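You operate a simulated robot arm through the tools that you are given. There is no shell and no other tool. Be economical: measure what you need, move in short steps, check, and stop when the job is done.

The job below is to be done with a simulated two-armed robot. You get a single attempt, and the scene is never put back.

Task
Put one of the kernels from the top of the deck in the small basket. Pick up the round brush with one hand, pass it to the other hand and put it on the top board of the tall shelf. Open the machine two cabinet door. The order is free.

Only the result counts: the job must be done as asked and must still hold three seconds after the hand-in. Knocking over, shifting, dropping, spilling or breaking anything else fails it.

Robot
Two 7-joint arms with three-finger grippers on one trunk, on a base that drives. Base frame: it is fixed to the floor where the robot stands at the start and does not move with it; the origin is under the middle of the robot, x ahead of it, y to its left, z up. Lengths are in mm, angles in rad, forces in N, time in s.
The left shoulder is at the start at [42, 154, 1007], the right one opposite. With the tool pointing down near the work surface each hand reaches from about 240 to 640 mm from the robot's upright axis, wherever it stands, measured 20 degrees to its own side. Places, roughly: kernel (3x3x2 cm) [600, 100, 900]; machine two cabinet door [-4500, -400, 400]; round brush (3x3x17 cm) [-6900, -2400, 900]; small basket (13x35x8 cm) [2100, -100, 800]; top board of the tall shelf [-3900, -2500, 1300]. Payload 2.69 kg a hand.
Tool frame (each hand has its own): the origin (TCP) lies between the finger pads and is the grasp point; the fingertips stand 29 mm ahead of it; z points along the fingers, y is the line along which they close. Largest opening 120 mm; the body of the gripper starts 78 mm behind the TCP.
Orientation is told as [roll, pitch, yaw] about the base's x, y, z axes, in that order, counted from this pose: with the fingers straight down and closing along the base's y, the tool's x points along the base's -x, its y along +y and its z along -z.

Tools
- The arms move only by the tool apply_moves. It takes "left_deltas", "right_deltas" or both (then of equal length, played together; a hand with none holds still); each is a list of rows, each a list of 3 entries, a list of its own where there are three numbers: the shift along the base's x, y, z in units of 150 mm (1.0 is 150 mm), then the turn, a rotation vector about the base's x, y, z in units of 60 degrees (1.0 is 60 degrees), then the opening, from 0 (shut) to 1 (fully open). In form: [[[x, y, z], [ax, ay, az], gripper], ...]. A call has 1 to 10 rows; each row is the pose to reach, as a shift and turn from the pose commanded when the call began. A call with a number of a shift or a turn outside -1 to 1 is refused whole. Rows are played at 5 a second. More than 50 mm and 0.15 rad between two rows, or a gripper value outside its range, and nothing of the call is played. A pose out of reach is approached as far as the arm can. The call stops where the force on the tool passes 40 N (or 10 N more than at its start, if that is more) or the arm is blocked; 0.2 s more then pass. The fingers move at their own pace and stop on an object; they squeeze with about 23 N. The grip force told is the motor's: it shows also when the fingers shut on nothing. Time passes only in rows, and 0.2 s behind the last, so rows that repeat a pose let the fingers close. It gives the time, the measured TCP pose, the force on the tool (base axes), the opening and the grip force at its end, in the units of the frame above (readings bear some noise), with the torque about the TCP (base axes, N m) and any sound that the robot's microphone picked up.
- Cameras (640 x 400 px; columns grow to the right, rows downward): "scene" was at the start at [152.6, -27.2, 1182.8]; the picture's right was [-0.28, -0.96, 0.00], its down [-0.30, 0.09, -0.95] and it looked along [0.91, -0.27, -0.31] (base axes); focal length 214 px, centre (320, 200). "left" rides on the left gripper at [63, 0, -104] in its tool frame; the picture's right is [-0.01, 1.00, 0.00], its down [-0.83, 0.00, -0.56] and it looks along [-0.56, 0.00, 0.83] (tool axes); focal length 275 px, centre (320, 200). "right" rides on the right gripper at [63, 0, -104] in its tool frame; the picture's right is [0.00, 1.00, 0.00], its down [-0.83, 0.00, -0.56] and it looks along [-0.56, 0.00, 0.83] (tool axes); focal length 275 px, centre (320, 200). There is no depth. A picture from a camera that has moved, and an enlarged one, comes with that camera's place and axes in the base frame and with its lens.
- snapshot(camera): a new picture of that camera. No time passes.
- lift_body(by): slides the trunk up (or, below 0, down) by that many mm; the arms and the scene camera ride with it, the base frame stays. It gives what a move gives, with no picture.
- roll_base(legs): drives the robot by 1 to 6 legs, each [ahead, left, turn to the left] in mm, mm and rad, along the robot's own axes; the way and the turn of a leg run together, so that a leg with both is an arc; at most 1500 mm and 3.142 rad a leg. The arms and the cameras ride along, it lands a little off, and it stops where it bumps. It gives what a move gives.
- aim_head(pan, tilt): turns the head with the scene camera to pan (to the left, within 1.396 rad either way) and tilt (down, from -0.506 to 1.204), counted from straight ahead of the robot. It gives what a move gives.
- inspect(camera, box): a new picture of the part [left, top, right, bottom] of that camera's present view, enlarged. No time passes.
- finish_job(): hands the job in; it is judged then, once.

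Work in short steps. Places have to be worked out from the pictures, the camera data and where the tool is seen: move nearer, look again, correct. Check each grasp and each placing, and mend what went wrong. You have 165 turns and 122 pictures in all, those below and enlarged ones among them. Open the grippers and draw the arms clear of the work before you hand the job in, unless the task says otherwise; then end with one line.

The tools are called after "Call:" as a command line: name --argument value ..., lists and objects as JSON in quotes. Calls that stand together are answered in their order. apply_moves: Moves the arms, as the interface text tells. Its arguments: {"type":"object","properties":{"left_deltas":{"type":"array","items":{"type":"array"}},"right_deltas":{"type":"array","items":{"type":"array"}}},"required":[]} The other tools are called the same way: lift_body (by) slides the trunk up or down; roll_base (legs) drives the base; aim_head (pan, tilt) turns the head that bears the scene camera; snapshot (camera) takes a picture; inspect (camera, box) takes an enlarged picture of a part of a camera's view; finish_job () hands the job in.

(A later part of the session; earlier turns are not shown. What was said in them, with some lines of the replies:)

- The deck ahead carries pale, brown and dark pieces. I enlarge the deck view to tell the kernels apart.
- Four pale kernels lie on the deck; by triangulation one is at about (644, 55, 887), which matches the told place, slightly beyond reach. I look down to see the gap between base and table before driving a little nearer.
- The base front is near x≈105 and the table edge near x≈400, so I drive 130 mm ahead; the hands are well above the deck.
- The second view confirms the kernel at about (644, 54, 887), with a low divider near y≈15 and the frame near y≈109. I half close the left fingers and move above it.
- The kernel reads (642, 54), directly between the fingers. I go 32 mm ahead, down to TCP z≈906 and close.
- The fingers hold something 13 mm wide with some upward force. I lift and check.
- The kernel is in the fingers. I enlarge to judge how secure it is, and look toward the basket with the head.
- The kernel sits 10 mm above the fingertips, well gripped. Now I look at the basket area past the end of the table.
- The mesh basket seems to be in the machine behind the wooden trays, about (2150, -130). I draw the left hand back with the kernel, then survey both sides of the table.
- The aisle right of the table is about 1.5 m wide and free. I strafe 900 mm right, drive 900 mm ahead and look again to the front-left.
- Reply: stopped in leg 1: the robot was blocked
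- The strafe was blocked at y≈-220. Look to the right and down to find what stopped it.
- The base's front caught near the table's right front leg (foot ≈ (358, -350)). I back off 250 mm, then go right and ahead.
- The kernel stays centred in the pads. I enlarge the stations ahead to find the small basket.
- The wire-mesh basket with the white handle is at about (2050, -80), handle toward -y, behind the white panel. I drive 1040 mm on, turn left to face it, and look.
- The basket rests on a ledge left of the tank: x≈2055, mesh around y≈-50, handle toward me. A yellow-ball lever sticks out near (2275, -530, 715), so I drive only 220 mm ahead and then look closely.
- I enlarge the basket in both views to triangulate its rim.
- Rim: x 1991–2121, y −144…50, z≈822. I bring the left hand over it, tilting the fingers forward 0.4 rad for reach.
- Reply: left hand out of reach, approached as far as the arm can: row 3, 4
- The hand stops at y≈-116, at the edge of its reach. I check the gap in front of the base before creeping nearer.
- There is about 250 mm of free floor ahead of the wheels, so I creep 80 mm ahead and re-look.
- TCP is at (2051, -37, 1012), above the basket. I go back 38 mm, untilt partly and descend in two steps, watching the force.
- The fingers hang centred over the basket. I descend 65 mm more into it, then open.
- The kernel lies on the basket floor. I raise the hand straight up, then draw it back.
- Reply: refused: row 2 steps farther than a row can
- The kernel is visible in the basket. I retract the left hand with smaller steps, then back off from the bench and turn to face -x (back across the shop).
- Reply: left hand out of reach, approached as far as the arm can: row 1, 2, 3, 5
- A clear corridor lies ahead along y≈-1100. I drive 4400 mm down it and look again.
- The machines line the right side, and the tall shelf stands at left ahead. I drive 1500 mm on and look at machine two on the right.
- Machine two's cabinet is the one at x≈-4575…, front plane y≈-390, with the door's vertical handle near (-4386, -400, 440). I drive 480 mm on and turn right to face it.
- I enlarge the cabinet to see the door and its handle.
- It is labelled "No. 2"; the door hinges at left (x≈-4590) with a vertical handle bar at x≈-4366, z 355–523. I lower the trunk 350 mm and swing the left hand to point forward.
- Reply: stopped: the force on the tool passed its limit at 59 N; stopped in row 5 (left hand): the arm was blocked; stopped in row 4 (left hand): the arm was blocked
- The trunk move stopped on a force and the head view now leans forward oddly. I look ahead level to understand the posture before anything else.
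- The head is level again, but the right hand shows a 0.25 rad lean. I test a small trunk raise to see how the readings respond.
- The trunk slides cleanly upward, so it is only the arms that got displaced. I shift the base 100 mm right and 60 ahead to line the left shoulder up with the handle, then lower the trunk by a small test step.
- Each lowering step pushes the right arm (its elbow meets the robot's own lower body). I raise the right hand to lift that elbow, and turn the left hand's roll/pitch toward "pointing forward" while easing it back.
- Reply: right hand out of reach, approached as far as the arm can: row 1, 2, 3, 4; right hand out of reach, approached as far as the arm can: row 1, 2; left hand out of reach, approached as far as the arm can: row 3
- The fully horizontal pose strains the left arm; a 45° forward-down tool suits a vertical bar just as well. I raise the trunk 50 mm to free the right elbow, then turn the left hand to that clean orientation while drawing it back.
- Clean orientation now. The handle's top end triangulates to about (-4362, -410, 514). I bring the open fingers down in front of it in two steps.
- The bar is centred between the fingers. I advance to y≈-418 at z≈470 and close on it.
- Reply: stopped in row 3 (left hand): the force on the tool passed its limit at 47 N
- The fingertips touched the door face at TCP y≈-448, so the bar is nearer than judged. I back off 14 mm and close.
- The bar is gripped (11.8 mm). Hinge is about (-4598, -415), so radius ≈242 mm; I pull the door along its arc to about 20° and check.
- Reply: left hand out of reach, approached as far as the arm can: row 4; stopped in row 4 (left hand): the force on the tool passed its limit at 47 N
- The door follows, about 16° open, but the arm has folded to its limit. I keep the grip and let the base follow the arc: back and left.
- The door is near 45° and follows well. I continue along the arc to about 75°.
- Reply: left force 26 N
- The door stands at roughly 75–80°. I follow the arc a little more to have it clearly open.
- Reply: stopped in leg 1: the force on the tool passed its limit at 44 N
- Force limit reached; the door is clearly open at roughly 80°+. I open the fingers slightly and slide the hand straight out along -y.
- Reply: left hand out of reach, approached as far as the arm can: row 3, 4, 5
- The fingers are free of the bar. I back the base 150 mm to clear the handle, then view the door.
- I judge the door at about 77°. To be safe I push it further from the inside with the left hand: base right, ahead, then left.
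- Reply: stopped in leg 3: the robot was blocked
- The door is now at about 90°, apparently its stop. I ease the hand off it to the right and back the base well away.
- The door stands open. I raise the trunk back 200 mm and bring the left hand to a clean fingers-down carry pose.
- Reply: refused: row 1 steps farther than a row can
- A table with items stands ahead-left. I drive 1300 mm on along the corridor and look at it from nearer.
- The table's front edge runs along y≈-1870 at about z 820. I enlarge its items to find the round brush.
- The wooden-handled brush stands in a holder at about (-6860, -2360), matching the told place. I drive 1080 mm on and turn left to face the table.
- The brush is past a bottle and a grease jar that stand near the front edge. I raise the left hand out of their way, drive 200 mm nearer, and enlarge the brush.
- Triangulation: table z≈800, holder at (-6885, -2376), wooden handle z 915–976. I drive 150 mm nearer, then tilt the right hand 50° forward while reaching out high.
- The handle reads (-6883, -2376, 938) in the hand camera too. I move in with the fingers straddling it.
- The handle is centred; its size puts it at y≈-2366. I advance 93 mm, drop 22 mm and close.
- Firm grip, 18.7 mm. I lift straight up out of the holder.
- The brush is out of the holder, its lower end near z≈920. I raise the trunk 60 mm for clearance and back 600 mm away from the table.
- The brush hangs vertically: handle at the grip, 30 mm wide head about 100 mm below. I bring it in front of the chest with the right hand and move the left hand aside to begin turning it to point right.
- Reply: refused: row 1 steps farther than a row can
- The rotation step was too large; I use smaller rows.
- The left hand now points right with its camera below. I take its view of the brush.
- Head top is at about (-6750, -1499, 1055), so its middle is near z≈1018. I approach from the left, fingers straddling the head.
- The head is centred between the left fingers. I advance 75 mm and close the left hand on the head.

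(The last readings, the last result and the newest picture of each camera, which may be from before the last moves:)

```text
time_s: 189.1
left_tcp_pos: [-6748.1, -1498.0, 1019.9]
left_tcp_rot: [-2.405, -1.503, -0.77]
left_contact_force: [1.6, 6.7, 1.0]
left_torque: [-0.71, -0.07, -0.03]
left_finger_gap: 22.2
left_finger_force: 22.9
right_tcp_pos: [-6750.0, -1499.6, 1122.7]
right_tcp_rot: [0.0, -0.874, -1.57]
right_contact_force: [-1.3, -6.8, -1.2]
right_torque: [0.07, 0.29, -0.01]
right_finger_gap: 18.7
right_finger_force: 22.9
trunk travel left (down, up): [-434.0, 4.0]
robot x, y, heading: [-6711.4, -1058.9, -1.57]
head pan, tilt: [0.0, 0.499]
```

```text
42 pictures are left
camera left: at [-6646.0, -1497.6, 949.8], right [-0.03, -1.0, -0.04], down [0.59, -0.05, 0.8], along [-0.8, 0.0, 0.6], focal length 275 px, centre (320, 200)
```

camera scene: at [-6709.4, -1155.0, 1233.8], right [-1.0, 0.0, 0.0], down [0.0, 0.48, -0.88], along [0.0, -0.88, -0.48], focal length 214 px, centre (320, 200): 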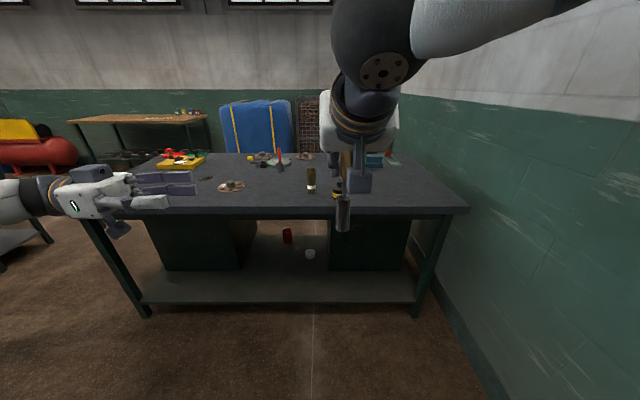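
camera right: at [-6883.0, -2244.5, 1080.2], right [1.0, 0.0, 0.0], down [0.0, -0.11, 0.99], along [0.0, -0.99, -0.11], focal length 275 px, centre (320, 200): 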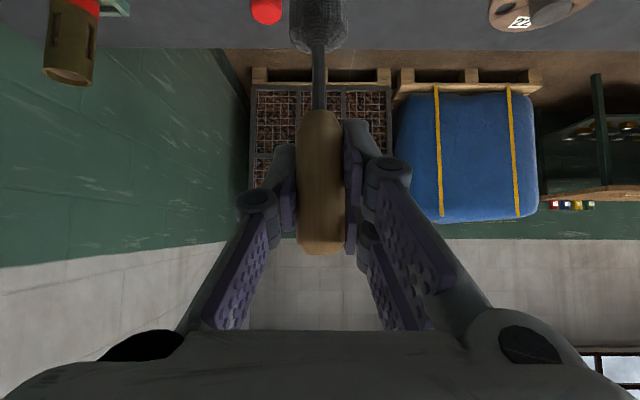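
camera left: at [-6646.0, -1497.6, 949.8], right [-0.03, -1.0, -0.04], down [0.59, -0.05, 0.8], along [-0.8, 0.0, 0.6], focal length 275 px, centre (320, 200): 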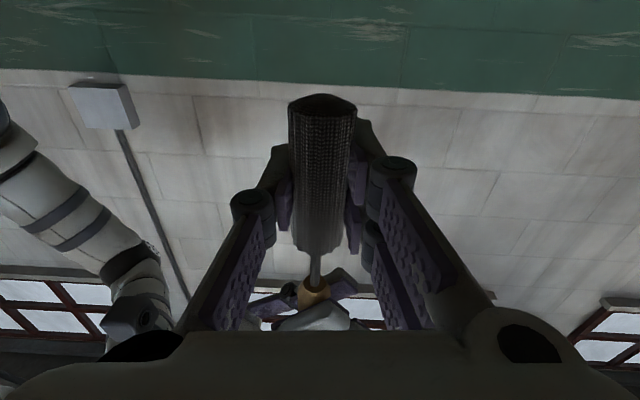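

The left hand holds the head (22 mm). I open the right hand and withdraw it back and up.

Call:
apply_moves --right_deltas '[[[0, 0, 0], [0, 0, 0], 0.25], [[0, 0, 0], [0, 0, 0], 0.4], [[0, 0.1, 0.08], [0, 0, 0], 0.4], [[0, 0.25, 0.2], [0, 0, 0], 0.4], [[0, 0.4, 0.35], [0, 0, 0], 0.4], [[-0.1, 0.55, 0.5], [0, 0, 0], 0.4], [[-0.3, 0.6, 0.55], [0, 0, 0], 0.4], [[-0.6, 0.6, 0.55], [0, 0, 0], 0.4], [[-0.9, 0.6, 0.5], [0, 0, 0], 0.4]]'

Call:
snapshot --camera "scene"

Call:
snapshot --camera "left"

```text
time_s: 191.1
left_tcp_pos: [-6749.7, -1497.6, 1018.5]
left_tcp_rot: [-2.386, -1.503, -0.783]
left_contact_force: [-0.8, -0.2, -0.9]
left_torque: [0.01, 0.03, -0.02]
left_finger_gap: 21.2
left_finger_force: 22.8
right_tcp_pos: [-6886.8, -1409.8, 1198.1]
right_tcp_rot: [0.0, -0.877, -1.57]
right_contact_force: [-0.1, -0.2, 0.1]
right_torque: [-0.01, -0.02, 0.04]
right_finger_gap: 48.1
right_finger_force: 0.0
trunk travel left (down, up): [-434.0, 4.0]
robot x, y, heading: [-6706.4, -1056.2, -1.571]
head pan, tilt: [0.0, 0.499]
```

```text
41 pictures are left
camera scene: at [-6710.2, -1155.0, 1233.8], right [-1.0, 0.0, 0.0], down [0.0, 0.48, -0.88], along [0.0, -0.88, -0.48], focal length 214 px, centre (320, 200)
```

scene: 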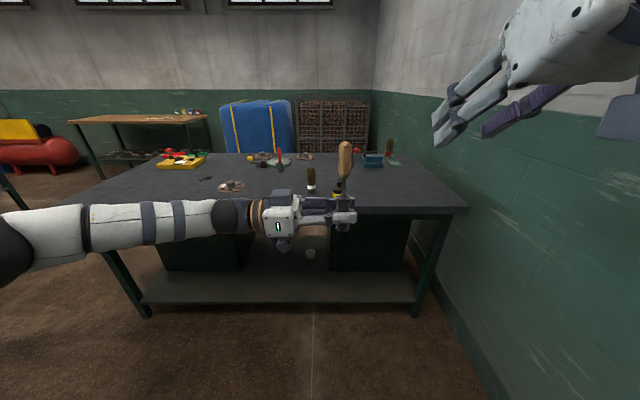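

```text
40 pictures are left
camera left: at [-6646.4, -1497.8, 949.7], right [-0.03, -1.0, -0.04], down [0.59, -0.05, 0.8], along [-0.8, 0.0, 0.59], focal length 275 px, centre (320, 200)
```

left: 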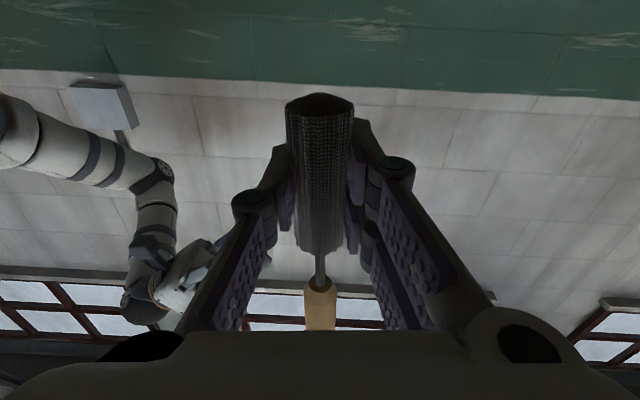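

The handover worked: the left hand holds the brush by its head. I move away from the wall, turn to face +x and drive back toward the tall shelf along y≈-1330.

Call:
roll_base --legs '[[0, 600, 0], [270, 0, 0], [0, 0, 1.571], [1100, 0, 0]]'

Call:
aim_head --pan -0.7 --tilt 0.2

Call:
snapshot --camera "scene"

```text
time_s: 206.8
left_tcp_pos: [-4567.2, -1341.2, 1017.8]
left_tcp_rot: [-2.394, -1.505, 0.806]
left_contact_force: [-0.2, 0.7, -0.7]
left_torque: [0.06, -0.02, 0.0]
left_finger_gap: 21.3
left_finger_force: 23.2
right_tcp_pos: [-4651.0, -1479.3, 1198.4]
right_tcp_rot: [0.0, -0.876, 0.014]
right_contact_force: [0.0, -0.5, -0.1]
right_torque: [-0.03, 0.01, -0.03]
right_finger_gap: 47.8
right_finger_force: 0.1
trunk travel left (down, up): [-434.0, 4.0]
robot x, y, heading: [-5006.6, -1308.9, 0.018]
head pan, tilt: [0.0, 0.499]
```

```text
time_s: 207.8
left_tcp_pos: [-4565.9, -1340.8, 1018.4]
left_tcp_rot: [-2.395, -1.503, 0.807]
left_contact_force: [-0.3, 0.6, -0.2]
left_torque: [-0.03, -0.04, -0.02]
left_finger_gap: 21.2
left_finger_force: 22.4
right_tcp_pos: [-4652.4, -1480.2, 1197.4]
right_tcp_rot: [0.0, -0.875, 0.014]
right_contact_force: [0.1, 0.1, -0.3]
right_torque: [-0.03, 0.0, -0.01]
right_finger_gap: 48.0
right_finger_force: 0.1
trunk travel left (down, up): [-434.0, 4.0]
robot x, y, heading: [-5005.9, -1306.6, 0.013]
head pan, tilt: [-0.7, 0.201]
```

```text
39 pictures are left
camera scene: at [-4929.7, -1367.6, 1261.4], right [-0.63, -0.77, 0.0], down [-0.15, 0.13, -0.98], along [0.76, -0.62, -0.2], focal length 214 px, centre (320, 200)
```

scene: 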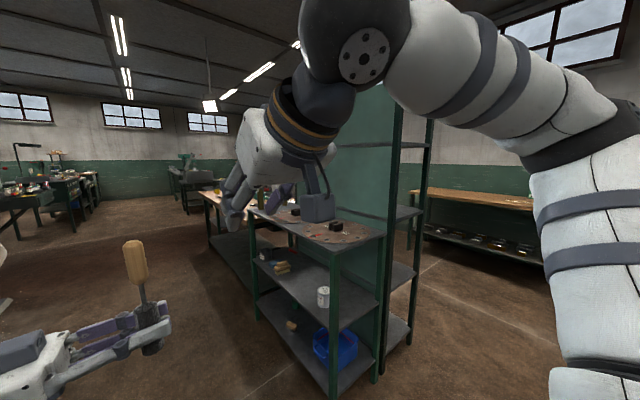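

The tall shelf stands behind the low one: x≈-4350…-3450, y≈-2606…-2260, with a green panel on its +y side, so it is open toward -y. I strafe right to y≈-2850 and look at it from that side.

Call:
roll_base --legs '[[0, -1500, -0.015]]'

Call:
aim_head --pan 0.15 --tilt 0.1

Call:
snapshot --camera "scene"

```text
time_s: 219.5
left_tcp_pos: [-4555.8, -2850.6, 1019.4]
left_tcp_rot: [-2.395, -1.506, 0.796]
left_contact_force: [-0.9, 0.9, 0.0]
left_torque: [-0.02, 0.01, 0.06]
left_finger_gap: 21.2
left_finger_force: 23.2
right_tcp_pos: [-4640.7, -2987.9, 1199.2]
right_tcp_rot: [0.0, -0.876, 0.003]
right_contact_force: [-0.4, 0.1, 0.7]
right_torque: [0.03, 0.0, -0.01]
right_finger_gap: 48.1
right_finger_force: 0.0
trunk travel left (down, up): [-434.0, 4.0]
robot x, y, heading: [-4992.6, -2814.2, 0.001]
head pan, tilt: [-0.7, 0.201]
```

```text
time_s: 220.7
left_tcp_pos: [-4556.0, -2850.4, 1019.2]
left_tcp_rot: [-2.395, -1.506, 0.794]
left_contact_force: [0.7, -0.2, -0.3]
left_torque: [0.01, 0.02, 0.02]
left_finger_gap: 21.3
left_finger_force: 23.0
right_tcp_pos: [-4642.1, -2987.9, 1197.9]
right_tcp_rot: [-0.001, -0.876, 0.001]
right_contact_force: [-0.1, -0.4, 0.4]
right_torque: [-0.03, -0.01, 0.0]
right_finger_gap: 48.4
right_finger_force: 0.0
trunk travel left (down, up): [-434.0, 4.0]
robot x, y, heading: [-4997.2, -2814.3, -0.0]
head pan, tilt: [0.15, 0.099]
```

```text
38 pictures are left
camera scene: at [-4899.3, -2798.7, 1270.8], right [0.15, -0.99, 0.0], down [-0.1, -0.01, -0.99], along [0.98, 0.15, -0.1], focal length 214 px, centre (320, 200)
```

scene: 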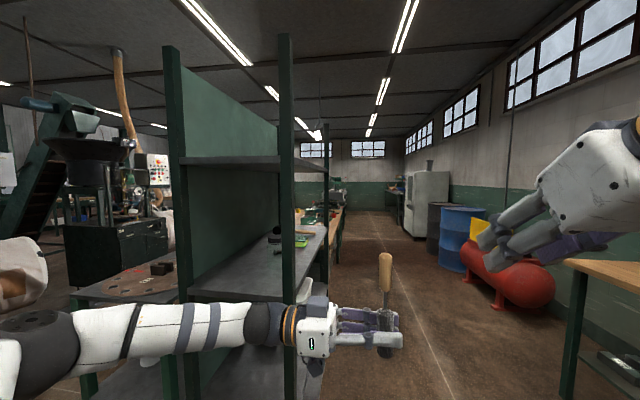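

The aisle between the shelf's open side (y≈-2625) and the far table (y≈-3850) is wide. I move to y≈-3180, drive to x≈-3950 and turn left to face the shelf.

Call:
roll_base --legs '[[0, -365, 0], [1050, 0, 0], [0, 0, 1.571]]'

Call:
aim_head --pan 0 --tilt 0.1

Call:
snapshot --camera "scene"

Call:
snapshot --camera "right"

```text
time_s: 232.9
left_tcp_pos: [-3914.4, -2733.1, 1018.9]
left_tcp_rot: [-2.395, -1.504, 2.372]
left_contact_force: [0.6, 0.9, 0.3]
left_torque: [-0.03, 0.0, 0.03]
left_finger_gap: 21.4
left_finger_force: 23.0
right_tcp_pos: [-3777.2, -2816.9, 1197.8]
right_tcp_rot: [-0.001, -0.876, 1.582]
right_contact_force: [0.5, 0.3, -0.4]
right_torque: [0.01, 0.01, 0.01]
right_finger_gap: 47.9
right_finger_force: 0.0
trunk travel left (down, up): [-434.0, 4.0]
robot x, y, heading: [-3950.6, -3173.7, 1.585]
head pan, tilt: [0.15, 0.099]
```

```text
time_s: 233.6
left_tcp_pos: [-3915.7, -2732.1, 1017.8]
left_tcp_rot: [-2.395, -1.505, 2.373]
left_contact_force: [-0.1, 0.1, -0.5]
left_torque: [-0.03, 0.01, -0.02]
left_finger_gap: 21.2
left_finger_force: 23.1
right_tcp_pos: [-3777.4, -2816.7, 1197.9]
right_tcp_rot: [-0.001, -0.877, 1.582]
right_contact_force: [0.4, -0.6, 0.0]
right_torque: [-0.01, 0.0, 0.0]
right_finger_gap: 47.9
right_finger_force: 0.1
trunk travel left (down, up): [-434.0, 4.0]
robot x, y, heading: [-3951.6, -3175.3, 1.576]
head pan, tilt: [0.0, 0.099]
```

```text
37 pictures are left
camera scene: at [-3951.9, -3075.1, 1270.9], right [1.0, 0.01, 0.0], down [0.0, -0.1, -1.0], along [-0.01, 0.99, -0.1], focal length 214 px, centre (320, 200)
```

scene: 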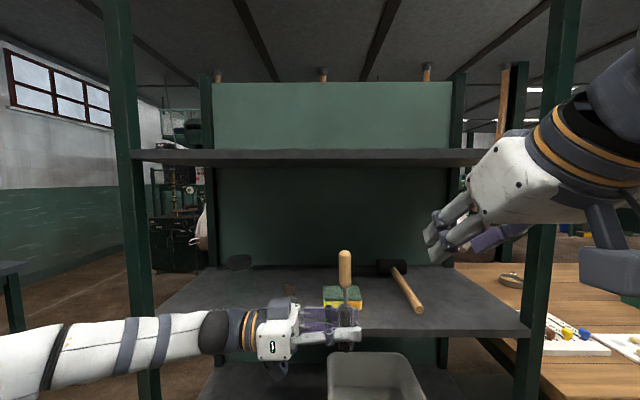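

```text
36 pictures are left
camera right: at [-3775.4, -2937.8, 1215.8], right [-1.0, -0.01, 0.0], down [-0.01, 0.1, 0.99], along [-0.01, 0.99, -0.1], focal length 275 px, centre (320, 200)
```

right: 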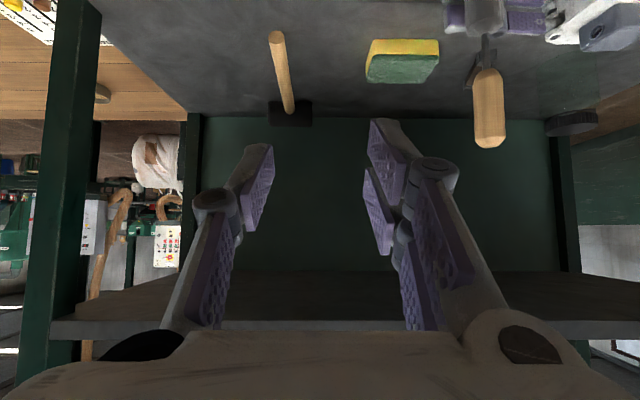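

Top board: underside ≈1314, top ≈1335, front edge y≈-2625, back panel behind it. I raise the right hand for a look over the board while the left hand starts rolling the brush to horizontal and rising.

Call:
apply_moves --left_deltas '[[[0, -0.1, 0.16], [0, 0.125, 0], 0.0], [[0, -0.2, 0.32], [0, 0.25, 0], 0.0], [[0, -0.3, 0.48], [0, 0.375, 0], 0.0], [[0, -0.3, 0.64], [0, 0.5, 0], 0.0], [[0, -0.3, 0.8], [0, 0.625, 0], 0.0], [[0, -0.3, 0.95], [0, 0.75, 0], 0.0]]' --right_deltas '[[[0, 0, 0.16], [0, 0, 0], 0.4], [[0, 0, 0.32], [0, 0, 0], 0.4], [[0, 0, 0.48], [0, 0, 0], 0.4], [[0, 0, 0.64], [0, 0, 0], 0.4], [[0, 0, 0.8], [0, 0, 0], 0.4], [[0, 0, 0.95], [0, 0, 0], 0.4]]'

Call:
apply_moves --right_deltas '[[[0, 0, 0.2], [0, 0, 0], 0.4], [[0, 0, 0.4], [0, 0, 0], 0.4], [[0, 0, 0.55], [0, 0, 0], 0.4]]'

Call:
snapshot --camera "right"

Call:
snapshot --camera "scene"

```text
time_s: 235.0
left_tcp_pos: [-3914.8, -2778.8, 1161.0]
left_tcp_rot: [-0.073, -0.829, 0.07]
left_contact_force: [-0.2, -0.5, 0.1]
left_torque: [0.02, 0.02, 0.0]
left_finger_gap: 21.2
left_finger_force: 22.7
right_tcp_pos: [-3777.0, -2816.7, 1340.4]
right_tcp_rot: [0.001, -0.876, 1.582]
right_contact_force: [0.3, 0.0, -0.8]
right_torque: [0.0, -0.04, 0.01]
right_finger_gap: 48.0
right_finger_force: 0.1
trunk travel left (down, up): [-434.0, 4.0]
robot x, y, heading: [-3952.1, -3175.9, 1.577]
head pan, tilt: [0.0, 0.099]
```

```text
time_s: 235.8
left_tcp_pos: [-3916.1, -2778.6, 1160.2]
left_tcp_rot: [-0.071, -0.832, 0.069]
left_contact_force: [-0.7, -0.1, -1.0]
left_torque: [0.0, 0.01, 0.01]
left_finger_gap: 21.3
left_finger_force: 22.7
right_tcp_pos: [-3778.1, -2816.3, 1423.1]
right_tcp_rot: [-0.001, -0.875, 1.583]
right_contact_force: [0.6, 0.5, 0.1]
right_torque: [-0.01, 0.02, -0.02]
right_finger_gap: 47.9
right_finger_force: 0.0
trunk travel left (down, up): [-434.0, 4.0]
robot x, y, heading: [-3948.6, -3176.0, 1.579]
head pan, tilt: [0.0, 0.099]
```

```text
35 pictures are left
camera right: at [-3776.3, -2937.6, 1441.0], right [-1.0, -0.01, 0.0], down [-0.01, 0.1, 0.99], along [-0.01, 0.99, -0.11], focal length 275 px, centre (320, 200)
```

right: 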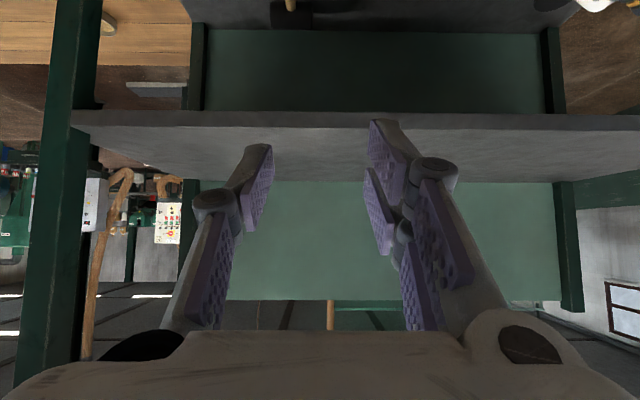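

```text
34 pictures are left
camera scene: at [-3952.2, -3075.2, 1270.9], right [1.0, 0.01, 0.0], down [0.0, -0.1, -1.0], along [-0.01, 0.99, -0.1], focal length 214 px, centre (320, 200)
```

scene: 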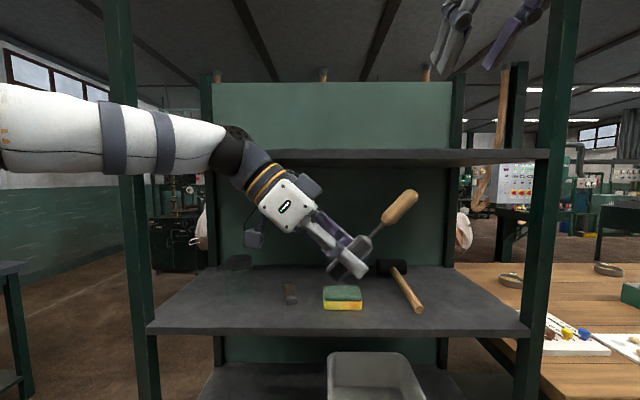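

The top board is empty; solving both views gives its top at z≈1328, front y≈-2643, back ≈-2313. I finish rolling the brush to horizontal, then tilt the left hand forward while rising above board height.

Call:
apply_moves --left_deltas '[[[0, 0, 0.05], [0, 0.12, 0], 0.0], [[0, 0, 0.1], [0, 0.24, 0], 0.0], [[0, 0, 0.15], [0, 0.36, 0], 0.0], [[0, 0, 0.2], [0, 0.48, 0], 0.0], [[0, 0, 0.25], [0, 0.6, 0], 0.0], [[0, 0, 0.3], [0, 0.72, 0], 0.0]]'

Call:
apply_moves --left_deltas '[[[0, 0, 0.16], [0.12, 0, 0], 0.0], [[0, 0, 0.32], [0.24, 0, 0], 0.0], [[0, 0, 0.48], [0.36, 0, 0], 0.0], [[0, 0, 0.64], [0.48, 0, 0], 0.0], [[0, 0, 0.8], [0.6, 0, 0], 0.0], [[0, 0, 0.95], [0.72, 0, 0], 0.0]]'

Call:
snapshot --camera "scene"

Call:
snapshot --camera "left"

```text
time_s: 237.2
left_tcp_pos: [-3909.0, -2805.1, 1199.4]
left_tcp_rot: [-0.02, -0.078, 0.045]
left_contact_force: [-0.1, -1.0, 0.1]
left_torque: [0.07, 0.03, 0.01]
left_finger_gap: 21.5
left_finger_force: 23.3
left hand out of reach, approached as far as the arm can: row 5, 6
right_tcp_pos: [-3777.2, -2819.5, 1423.7]
right_tcp_rot: [0.0, -0.881, 1.58]
right_contact_force: [-0.7, -1.2, 0.2]
right_torque: [0.03, 0.0, 0.02]
right_finger_gap: 47.9
right_finger_force: 0.0
trunk travel left (down, up): [-434.0, 4.0]
robot x, y, heading: [-3948.7, -3175.3, 1.585]
head pan, tilt: [0.0, 0.099]
```

```text
time_s: 238.6
left_tcp_pos: [-3908.6, -2804.0, 1340.9]
left_tcp_rot: [0.736, -0.092, -0.022]
left_contact_force: [-1.1, 0.6, -0.6]
left_torque: [-0.01, 0.03, 0.03]
left_finger_gap: 21.0
left_finger_force: 23.6
right_tcp_pos: [-3778.2, -2818.5, 1422.0]
right_tcp_rot: [-0.001, -0.878, 1.581]
right_contact_force: [0.7, -0.9, -0.3]
right_torque: [-0.02, 0.0, 0.02]
right_finger_gap: 48.1
right_finger_force: 0.1
trunk travel left (down, up): [-434.0, 4.0]
robot x, y, heading: [-3953.8, -3174.2, 1.579]
head pan, tilt: [0.0, 0.099]
```

```text
33 pictures are left
camera scene: at [-3952.0, -3075.6, 1270.9], right [1.0, 0.01, 0.0], down [0.0, -0.1, -1.0], along [-0.01, 0.99, -0.1], focal length 214 px, centre (320, 200)
```

scene: 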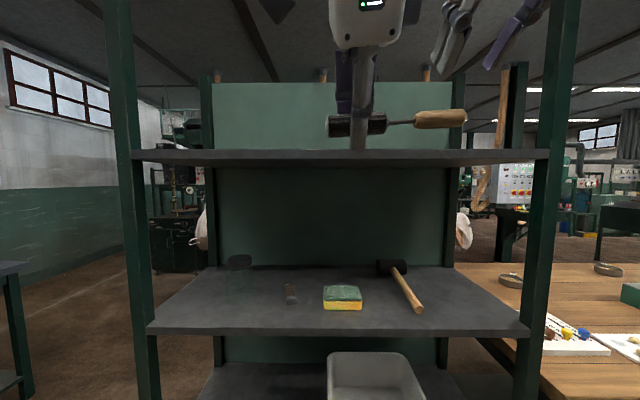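

```text
32 pictures are left
camera left: at [-3979.4, -2873.5, 1411.1], right [-0.04, 0.74, 0.67], down [0.78, -0.39, 0.48], along [0.62, 0.54, -0.57], focal length 275 px, centre (320, 200)
```

left: 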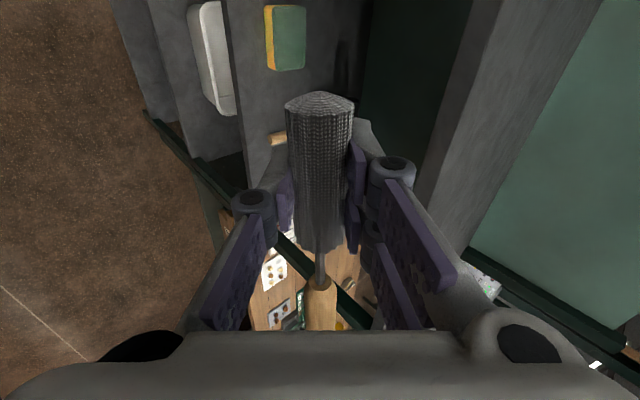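

The brush lies horizontal in the left hand, handle to the right. I raise it 65 mm for clearance, then drive 220 mm toward the shelf.

Call:
apply_moves --left_deltas '[[[0, 0, 0.2], [0, 0, 0], 0.0], [[0, 0, 0.43], [0, 0.05, 0], 0.0]]' --right_deltas '[[[0.1, -0.2, 0.1], [0, 0, 0], 0.4], [[0.2, -0.4, 0.2], [0, 0, 0], 0.4]]'

Call:
roll_base --legs '[[220, 0, 0]]'

Call:
snapshot --camera "left"

Call:
snapshot --camera "right"

```text
time_s: 239.2
left_tcp_pos: [-3931.0, -2818.4, 1375.5]
left_tcp_rot: [0.717, -0.06, -0.009]
left_contact_force: [0.2, -0.8, 0.0]
left_torque: [0.0, 0.0, 0.02]
left_finger_gap: 21.3
left_finger_force: 22.8
left hand out of reach, approached as far as the arm can: row 1, 2
right_tcp_pos: [-3749.3, -2859.1, 1439.6]
right_tcp_rot: [0.0, -0.875, 1.581]
right_contact_force: [-0.1, -0.5, -0.8]
right_torque: [0.02, -0.01, 0.03]
right_finger_gap: 48.0
right_finger_force: 0.1
right hand out of reach, approached as far as the arm can: row 2
trunk travel left (down, up): [-434.0, 4.0]
robot x, y, heading: [-3951.1, -3170.0, 1.581]
head pan, tilt: [0.0, 0.099]
```

```text
time_s: 240.9
left_tcp_pos: [-3931.9, -2602.1, 1376.8]
left_tcp_rot: [0.722, -0.057, -0.01]
left_contact_force: [0.1, 0.4, -0.2]
left_torque: [0.01, 0.0, 0.0]
left_finger_gap: 21.0
left_finger_force: 22.8
right_tcp_pos: [-3750.9, -2641.1, 1440.5]
right_tcp_rot: [0.0, -0.879, 1.583]
right_contact_force: [-0.9, -0.1, -0.6]
right_torque: [0.02, 0.0, 0.0]
right_finger_gap: 48.1
right_finger_force: 0.1
trunk travel left (down, up): [-434.0, 4.0]
robot x, y, heading: [-3957.1, -2950.8, 1.584]
head pan, tilt: [0.0, 0.099]
```

```text
31 pictures are left
camera left: at [-3999.6, -2668.8, 1450.9], right [-0.02, 0.75, 0.66], down [0.8, -0.38, 0.46], along [0.6, 0.54, -0.59], focal length 275 px, centre (320, 200)
```

left: 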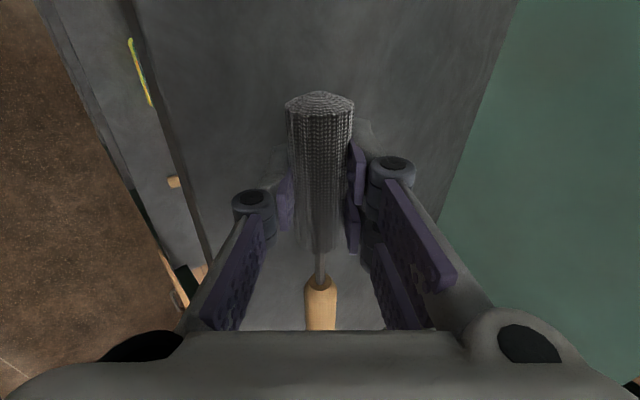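

```text
30 pictures are left
camera right: at [-3749.9, -2761.5, 1459.2], right [-1.0, -0.01, 0.0], down [0.0, 0.1, 0.99], along [-0.01, 0.99, -0.1], focal length 275 px, centre (320, 200)
```

right: 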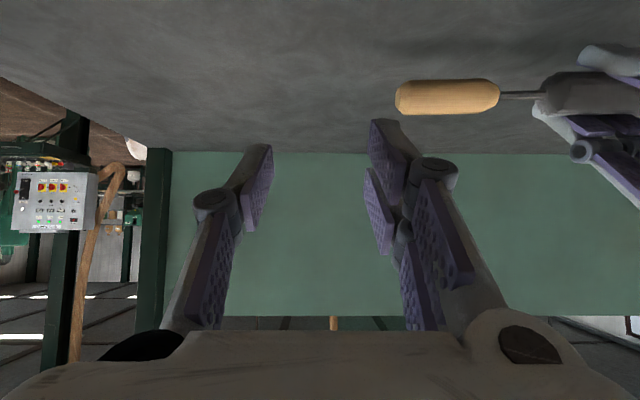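

The brush is over the board at y≈-2602, and the right camera sees it well. I extend the left arm 110 mm further in.

Call:
apply_moves --left_deltas '[[[0, 0.2, 0], [0, 0, 0], 0.0], [[0, 0.4, 0], [0, 0, 0], 0.0], [[0, 0.6, 0], [0, 0, 0], 0.0], [[0, 0.75, 0], [0, 0, 0], 0.0]]'

Call:
snapshot --camera "right"

```text
time_s: 241.7
left_tcp_pos: [-3938.3, -2554.6, 1363.4]
left_tcp_rot: [0.752, -0.067, -0.018]
left_contact_force: [3.9, -14.1, 28.8]
left_torque: [-0.41, 0.08, 0.05]
left_finger_gap: 21.3
left_finger_force: 23.3
left hand out of reach, approached as far as the arm can: row 1, 2, 3, 4
right_tcp_pos: [-3751.1, -2646.0, 1443.6]
right_tcp_rot: [0.0, -0.884, 1.582]
right_contact_force: [-0.2, 0.3, 0.1]
right_torque: [-0.01, -0.02, -0.05]
right_finger_gap: 48.1
right_finger_force: 0.0
trunk travel left (down, up): [-434.0, 4.0]
robot x, y, heading: [-3950.4, -2955.2, 1.585]
head pan, tilt: [0.0, 0.099]
stopped in row 4 (left hand): the force on the tool passed its limit at 51 N (the readings are from after the stop); the commanded pose is now the measured one
```

```text
29 pictures are left
camera right: at [-3749.2, -2766.8, 1460.4], right [-1.0, -0.01, 0.0], down [0.0, 0.1, 1.0], along [-0.01, 1.0, -0.1], focal length 275 px, centre (320, 200)
```

right: 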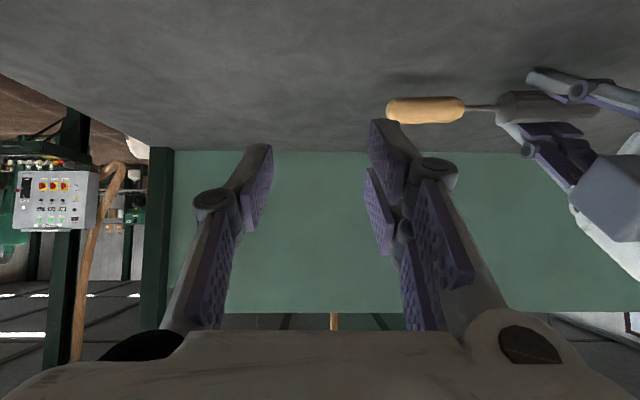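

The lower finger just touched the board at TCP z≈1363, confirming the board top ≈1328. I ease it up and back slightly, then creep the base 70 mm ahead.

Call:
apply_moves --left_deltas '[[[0, -0.1, 0.06], [0, 0, 0], 0.0], [[0, -0.22, 0.1], [0, 0, 0], 0.0]]'

Call:
roll_base --legs '[[70, 0, 0]]'

Call:
snapshot --camera "right"

Call:
snapshot --camera "left"

```text
time_s: 242.3
left_tcp_pos: [-3949.9, -2572.5, 1370.8]
left_tcp_rot: [0.711, -0.081, 0.001]
left_contact_force: [0.0, -0.3, -0.7]
left_torque: [0.04, -0.01, 0.0]
left_finger_gap: 20.9
left_finger_force: 23.2
right_tcp_pos: [-3753.2, -2640.1, 1438.3]
right_tcp_rot: [0.001, -0.873, 1.583]
right_contact_force: [0.1, -0.2, 0.6]
right_torque: [-0.01, -0.01, -0.01]
right_finger_gap: 47.7
right_finger_force: 0.1
trunk travel left (down, up): [-434.0, 4.0]
robot x, y, heading: [-3952.3, -2955.0, 1.582]
head pan, tilt: [0.0, 0.099]
```

```text
time_s: 243.3
left_tcp_pos: [-3949.4, -2505.7, 1374.9]
left_tcp_rot: [0.725, -0.083, -0.004]
left_contact_force: [0.4, 0.4, -1.1]
left_torque: [-0.05, 0.03, 0.02]
left_finger_gap: 21.2
left_finger_force: 22.8
right_tcp_pos: [-3752.5, -2572.4, 1441.3]
right_tcp_rot: [0.0, -0.88, 1.581]
right_contact_force: [-0.2, 0.3, -0.7]
right_torque: [-0.01, -0.05, -0.03]
right_finger_gap: 48.0
right_finger_force: 0.1
trunk travel left (down, up): [-434.0, 4.0]
robot x, y, heading: [-3953.1, -2885.9, 1.578]
head pan, tilt: [0.0, 0.099]
```

```text
28 pictures are left
camera right: at [-3750.4, -2692.3, 1459.2], right [-1.0, -0.01, 0.0], down [0.0, 0.1, 0.99], along [-0.01, 0.99, -0.1], focal length 275 px, centre (320, 200)
```

right: 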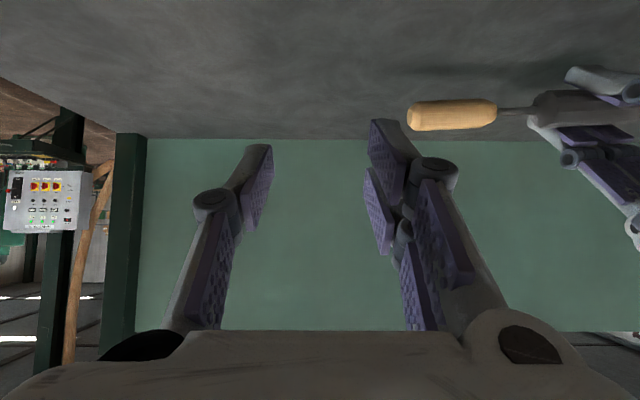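

```text
27 pictures are left
camera left: at [-4018.1, -2573.5, 1446.3], right [-0.05, 0.75, 0.66], down [0.79, -0.37, 0.48], along [0.61, 0.55, -0.58], focal length 275 px, centre (320, 200)
```

left: 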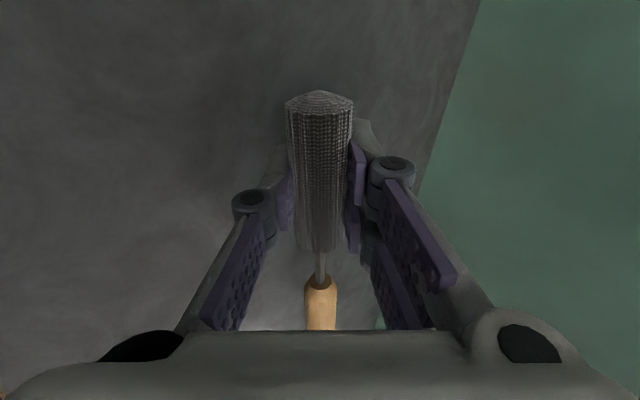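

Now TCP (-3949, -2506, 1375), well inside. I dip the handle end ~16° so it meets the board first, then lower the trunk a few millimetres.

Call:
apply_moves --left_deltas '[[[0, 0, 0], [0, 0.1, 0], 0.0], [[0, 0, 0], [0, 0.2, 0], 0.0], [[0, 0, 0], [0, 0.26, 0], 0.0]]'

Call:
snapshot --camera "right"

```text
time_s: 244.1
left_tcp_pos: [-3973.2, -2506.2, 1370.2]
left_tcp_rot: [0.709, 0.092, 0.007]
left_contact_force: [-0.5, 0.3, -0.7]
left_torque: [0.01, 0.01, -0.02]
left_finger_gap: 21.0
left_finger_force: 23.0
left hand out of reach, approached as far as the arm can: row 1, 2, 3
right_tcp_pos: [-3751.6, -2572.8, 1440.8]
right_tcp_rot: [0.0, -0.88, 1.58]
right_contact_force: [0.3, -0.9, -0.1]
right_torque: [-0.01, -0.03, -0.01]
right_finger_gap: 47.9
right_finger_force: 0.0
trunk travel left (down, up): [-434.0, 4.0]
robot x, y, heading: [-3957.4, -2883.5, 1.582]
head pan, tilt: [0.0, 0.099]
```

```text
26 pictures are left
camera right: at [-3750.8, -2693.1, 1459.1], right [-1.0, -0.01, 0.0], down [0.0, 0.1, 0.99], along [-0.01, 0.99, -0.1], focal length 275 px, centre (320, 200)
```

right: 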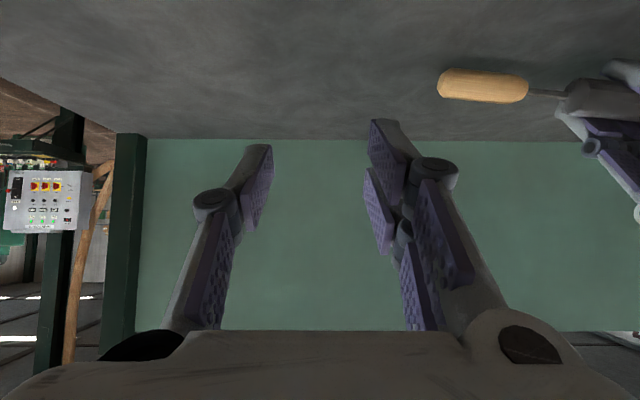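

The handle end now dips toward the board. I lower the trunk 6 mm and check the force.

Call:
lift_body --by -6

```text
time_s: 244.7
left_tcp_pos: [-3993.0, -2493.9, 1365.2]
left_tcp_rot: [0.749, 0.149, 0.116]
left_contact_force: [-9.6, -1.3, 16.9]
left_torque: [0.02, 0.32, 0.08]
left_finger_gap: 21.2
left_finger_force: 23.1
right_tcp_pos: [-3751.6, -2559.3, 1427.7]
right_tcp_rot: [0.005, -0.858, 1.577]
right_contact_force: [-0.3, 0.2, 0.0]
right_torque: [-0.02, -0.01, 0.0]
right_finger_gap: 47.9
right_finger_force: 0.0
trunk travel left (down, up): [-429.0, 9.0]
robot x, y, heading: [-3952.9, -2884.7, 1.582]
head pan, tilt: [0.0, 0.099]
stopped: the force on the tool passed its limit at 49 N (the readings are from after the stop); the commanded pose is now the measured one
```

The hand is in contact with the board (17 N up). I open the fingers slowly a little.

Call:
apply_moves --left_deltas '[[[0, 0, 0.03], [0, 0, 0], 0.0], [[0, 0, 0.03], [0, 0, 0], 0.22], [[0, 0, 0.04], [0, 0, 0], 0.3], [[0, 0, 0.04], [0, 0, 0], 0.3]]'

Call:
snapshot --camera "right"

Call:
snapshot --camera "left"

```text
time_s: 245.7
left_tcp_pos: [-4001.4, -2489.4, 1365.2]
left_tcp_rot: [0.729, 0.127, 0.12]
left_contact_force: [1.1, -0.5, 1.5]
left_torque: [0.0, -0.03, 0.0]
left_finger_gap: 36.8
left_finger_force: 0.0
right_tcp_pos: [-3751.1, -2557.2, 1426.5]
right_tcp_rot: [0.004, -0.854, 1.58]
right_contact_force: [0.0, -0.5, 0.0]
right_torque: [0.0, 0.02, 0.01]
right_finger_gap: 48.0
right_finger_force: 0.1
trunk travel left (down, up): [-429.0, 9.0]
robot x, y, heading: [-3952.1, -2885.8, 1.579]
head pan, tilt: [0.0, 0.099]
```

```text
25 pictures are left
camera right: at [-3749.9, -2676.7, 1447.2], right [-1.0, -0.01, 0.0], down [0.0, 0.13, 0.99], along [-0.01, 0.99, -0.13], focal length 275 px, centre (320, 200)
```

right: 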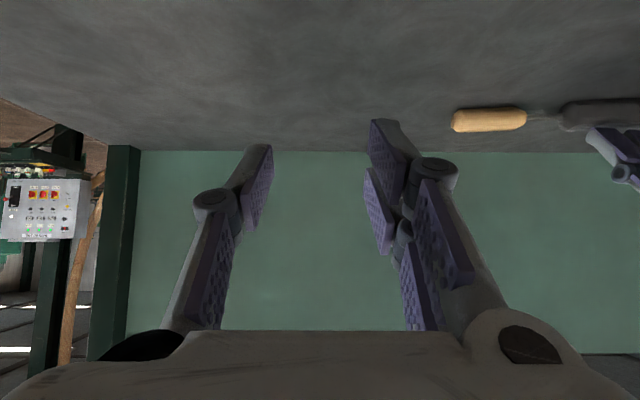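

```text
24 pictures are left
camera left: at [-4045.5, -2564.5, 1450.7], right [0.0, 0.75, 0.66], down [0.91, -0.27, 0.3], along [0.4, 0.61, -0.69], focal length 275 px, centre (320, 200)
```

left: 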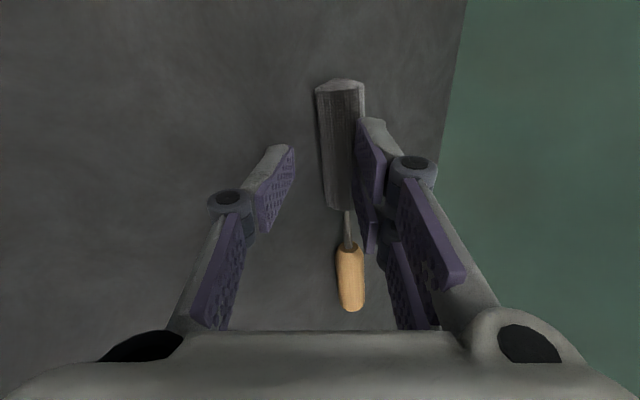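

The brush lies on the board near the front finger. I raise the trunk 9 mm and check that the fingers clear it before withdrawing.

Call:
lift_body --by 9

Call:
apply_moves --left_deltas '[[[0, 0, 0.05], [0, 0, 0], 0.4], [[0, 0, 0.1], [0, 0, 0], 0.42], [[0, 0, 0.15], [0, 0, 0], 0.42]]'

Call:
snapshot --camera "left"

Call:
inspect --camera "right" --box '[420, 60, 640, 200]'

```text
time_s: 246.2
left_tcp_pos: [-4007.5, -2510.8, 1394.5]
left_tcp_rot: [0.773, 0.11, 0.131]
left_contact_force: [0.2, 0.1, -0.2]
left_torque: [-0.02, 0.0, 0.03]
left_finger_gap: 36.0
left_finger_force: 0.2
right_tcp_pos: [-3751.3, -2557.0, 1435.2]
right_tcp_rot: [0.004, -0.853, 1.579]
right_contact_force: [0.5, 0.7, -0.2]
right_torque: [0.0, -0.03, 0.02]
right_finger_gap: 48.2
right_finger_force: 0.1
trunk travel left (down, up): [-438.0, 0.0]
robot x, y, heading: [-3954.2, -2881.7, 1.586]
head pan, tilt: [0.0, 0.099]
```

```text
time_s: 247.1
left_tcp_pos: [-4008.3, -2510.6, 1394.2]
left_tcp_rot: [0.774, 0.114, 0.131]
left_contact_force: [0.2, 1.2, 0.0]
left_torque: [0.01, -0.02, 0.02]
left_finger_gap: 50.4
left_finger_force: 0.2
left hand out of reach, approached as far as the arm can: row 1, 2, 3
right_tcp_pos: [-3751.6, -2557.5, 1435.3]
right_tcp_rot: [0.003, -0.855, 1.579]
right_contact_force: [-0.2, 0.7, -0.4]
right_torque: [0.02, 0.03, 0.0]
right_finger_gap: 48.1
right_finger_force: 0.1
trunk travel left (down, up): [-438.0, 0.0]
robot x, y, heading: [-3955.2, -2884.4, 1.581]
head pan, tilt: [0.0, 0.099]
```

```text
23 pictures are left
camera left: at [-4051.7, -2590.5, 1474.4], right [-0.01, 0.72, 0.69], down [0.91, -0.27, 0.3], along [0.4, 0.64, -0.66], focal length 275 px, centre (320, 200)
```

left: 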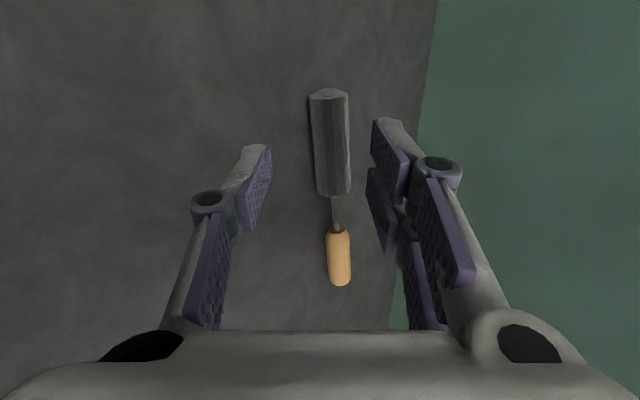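

```text
2.86 times, centred on (530, 130) of right
camera zoom: at [-3750.0, -2677.3, 1456.5], right [-1.0, -0.01, 0.0], down [0.0, 0.13, 0.99], along [-0.01, 0.99, -0.13], focal length 786 px, centre (-280, 400)
```

zoom: 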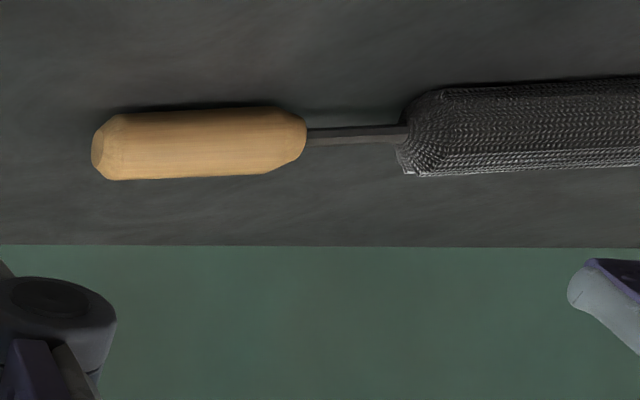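

The brush lies freely on the board, and the front finger (z≈1385+) clears it. I back the base away 350 mm and check.

Call:
roll_base --legs '[[-350, 0, 0]]'

Call:
snapshot --camera "right"

```text
time_s: 249.3
left_tcp_pos: [-4005.0, -2862.3, 1393.1]
left_tcp_rot: [0.773, 0.115, 0.128]
left_contact_force: [0.0, -0.5, -0.5]
left_torque: [-0.02, 0.01, 0.03]
left_finger_gap: 50.4
left_finger_force: 0.0
right_tcp_pos: [-3746.9, -2907.8, 1435.3]
right_tcp_rot: [0.004, -0.853, 1.577]
right_contact_force: [-0.2, 0.1, 0.0]
right_torque: [0.0, -0.04, 0.01]
right_finger_gap: 48.1
right_finger_force: 0.0
trunk travel left (down, up): [-438.0, 0.0]
robot x, y, heading: [-3949.6, -3236.6, 1.579]
head pan, tilt: [0.0, 0.099]
```

```text
21 pictures are left
camera right: at [-3746.2, -3028.2, 1456.4], right [-1.0, -0.01, 0.0], down [0.0, 0.13, 0.99], along [-0.01, 0.99, -0.13], focal length 275 px, centre (320, 200)
```

right: 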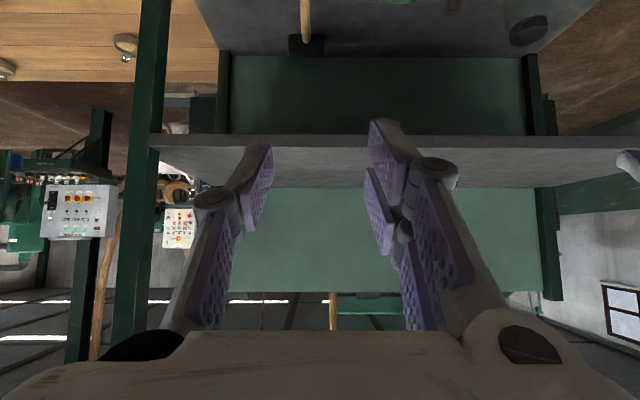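

The right finger hides that spot; I check with the left camera and enlarge.

Call:
snapshot --camera "left"

Call:
inspect --camera "right" --box '[360, 120, 560, 220]'

```text
20 pictures are left
camera left: at [-4047.1, -2940.9, 1474.0], right [-0.01, 0.72, 0.69], down [0.91, -0.28, 0.3], along [0.4, 0.64, -0.66], focal length 275 px, centre (320, 200)
```

left: 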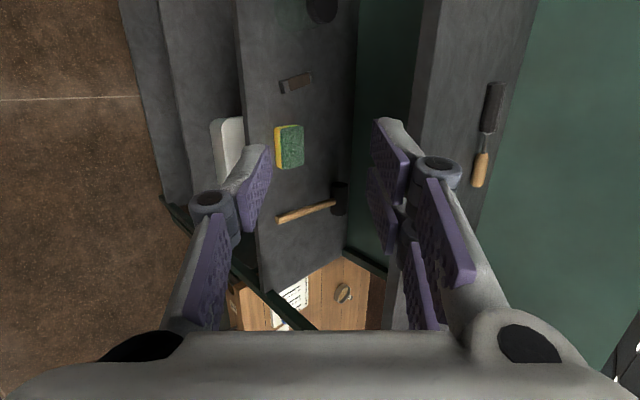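

```text
3.20 times, centred on (460, 170) of right
camera zoom: at [-3746.2, -3028.2, 1456.4], right [-1.0, -0.01, 0.0], down [0.0, 0.13, 0.99], along [-0.01, 0.99, -0.13], focal length 881 px, centre (-128, 296)
```

zoom: 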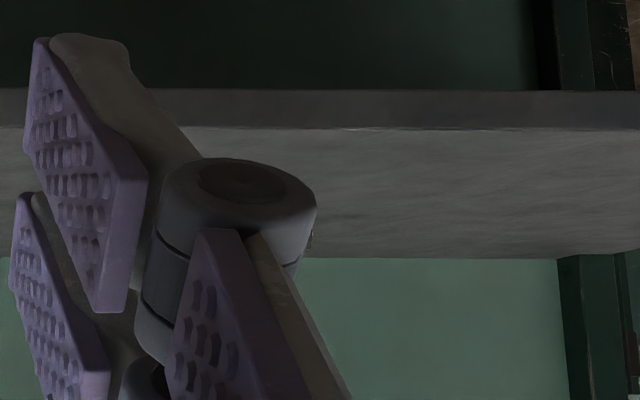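

The left camera shows the brush lying safely on the top board. The kernel is in the basket and the door stood open when last seen. Both hands are open and clear, so I hand the job in.

Call:
finish_job

```text
The job is handed in.
```

The job is handed in: a kernel is in the small basket, the No. 2 cabinet door is open to about 90°, and the brush, passed from the right hand to the left, lies on the tall shelf's top board.
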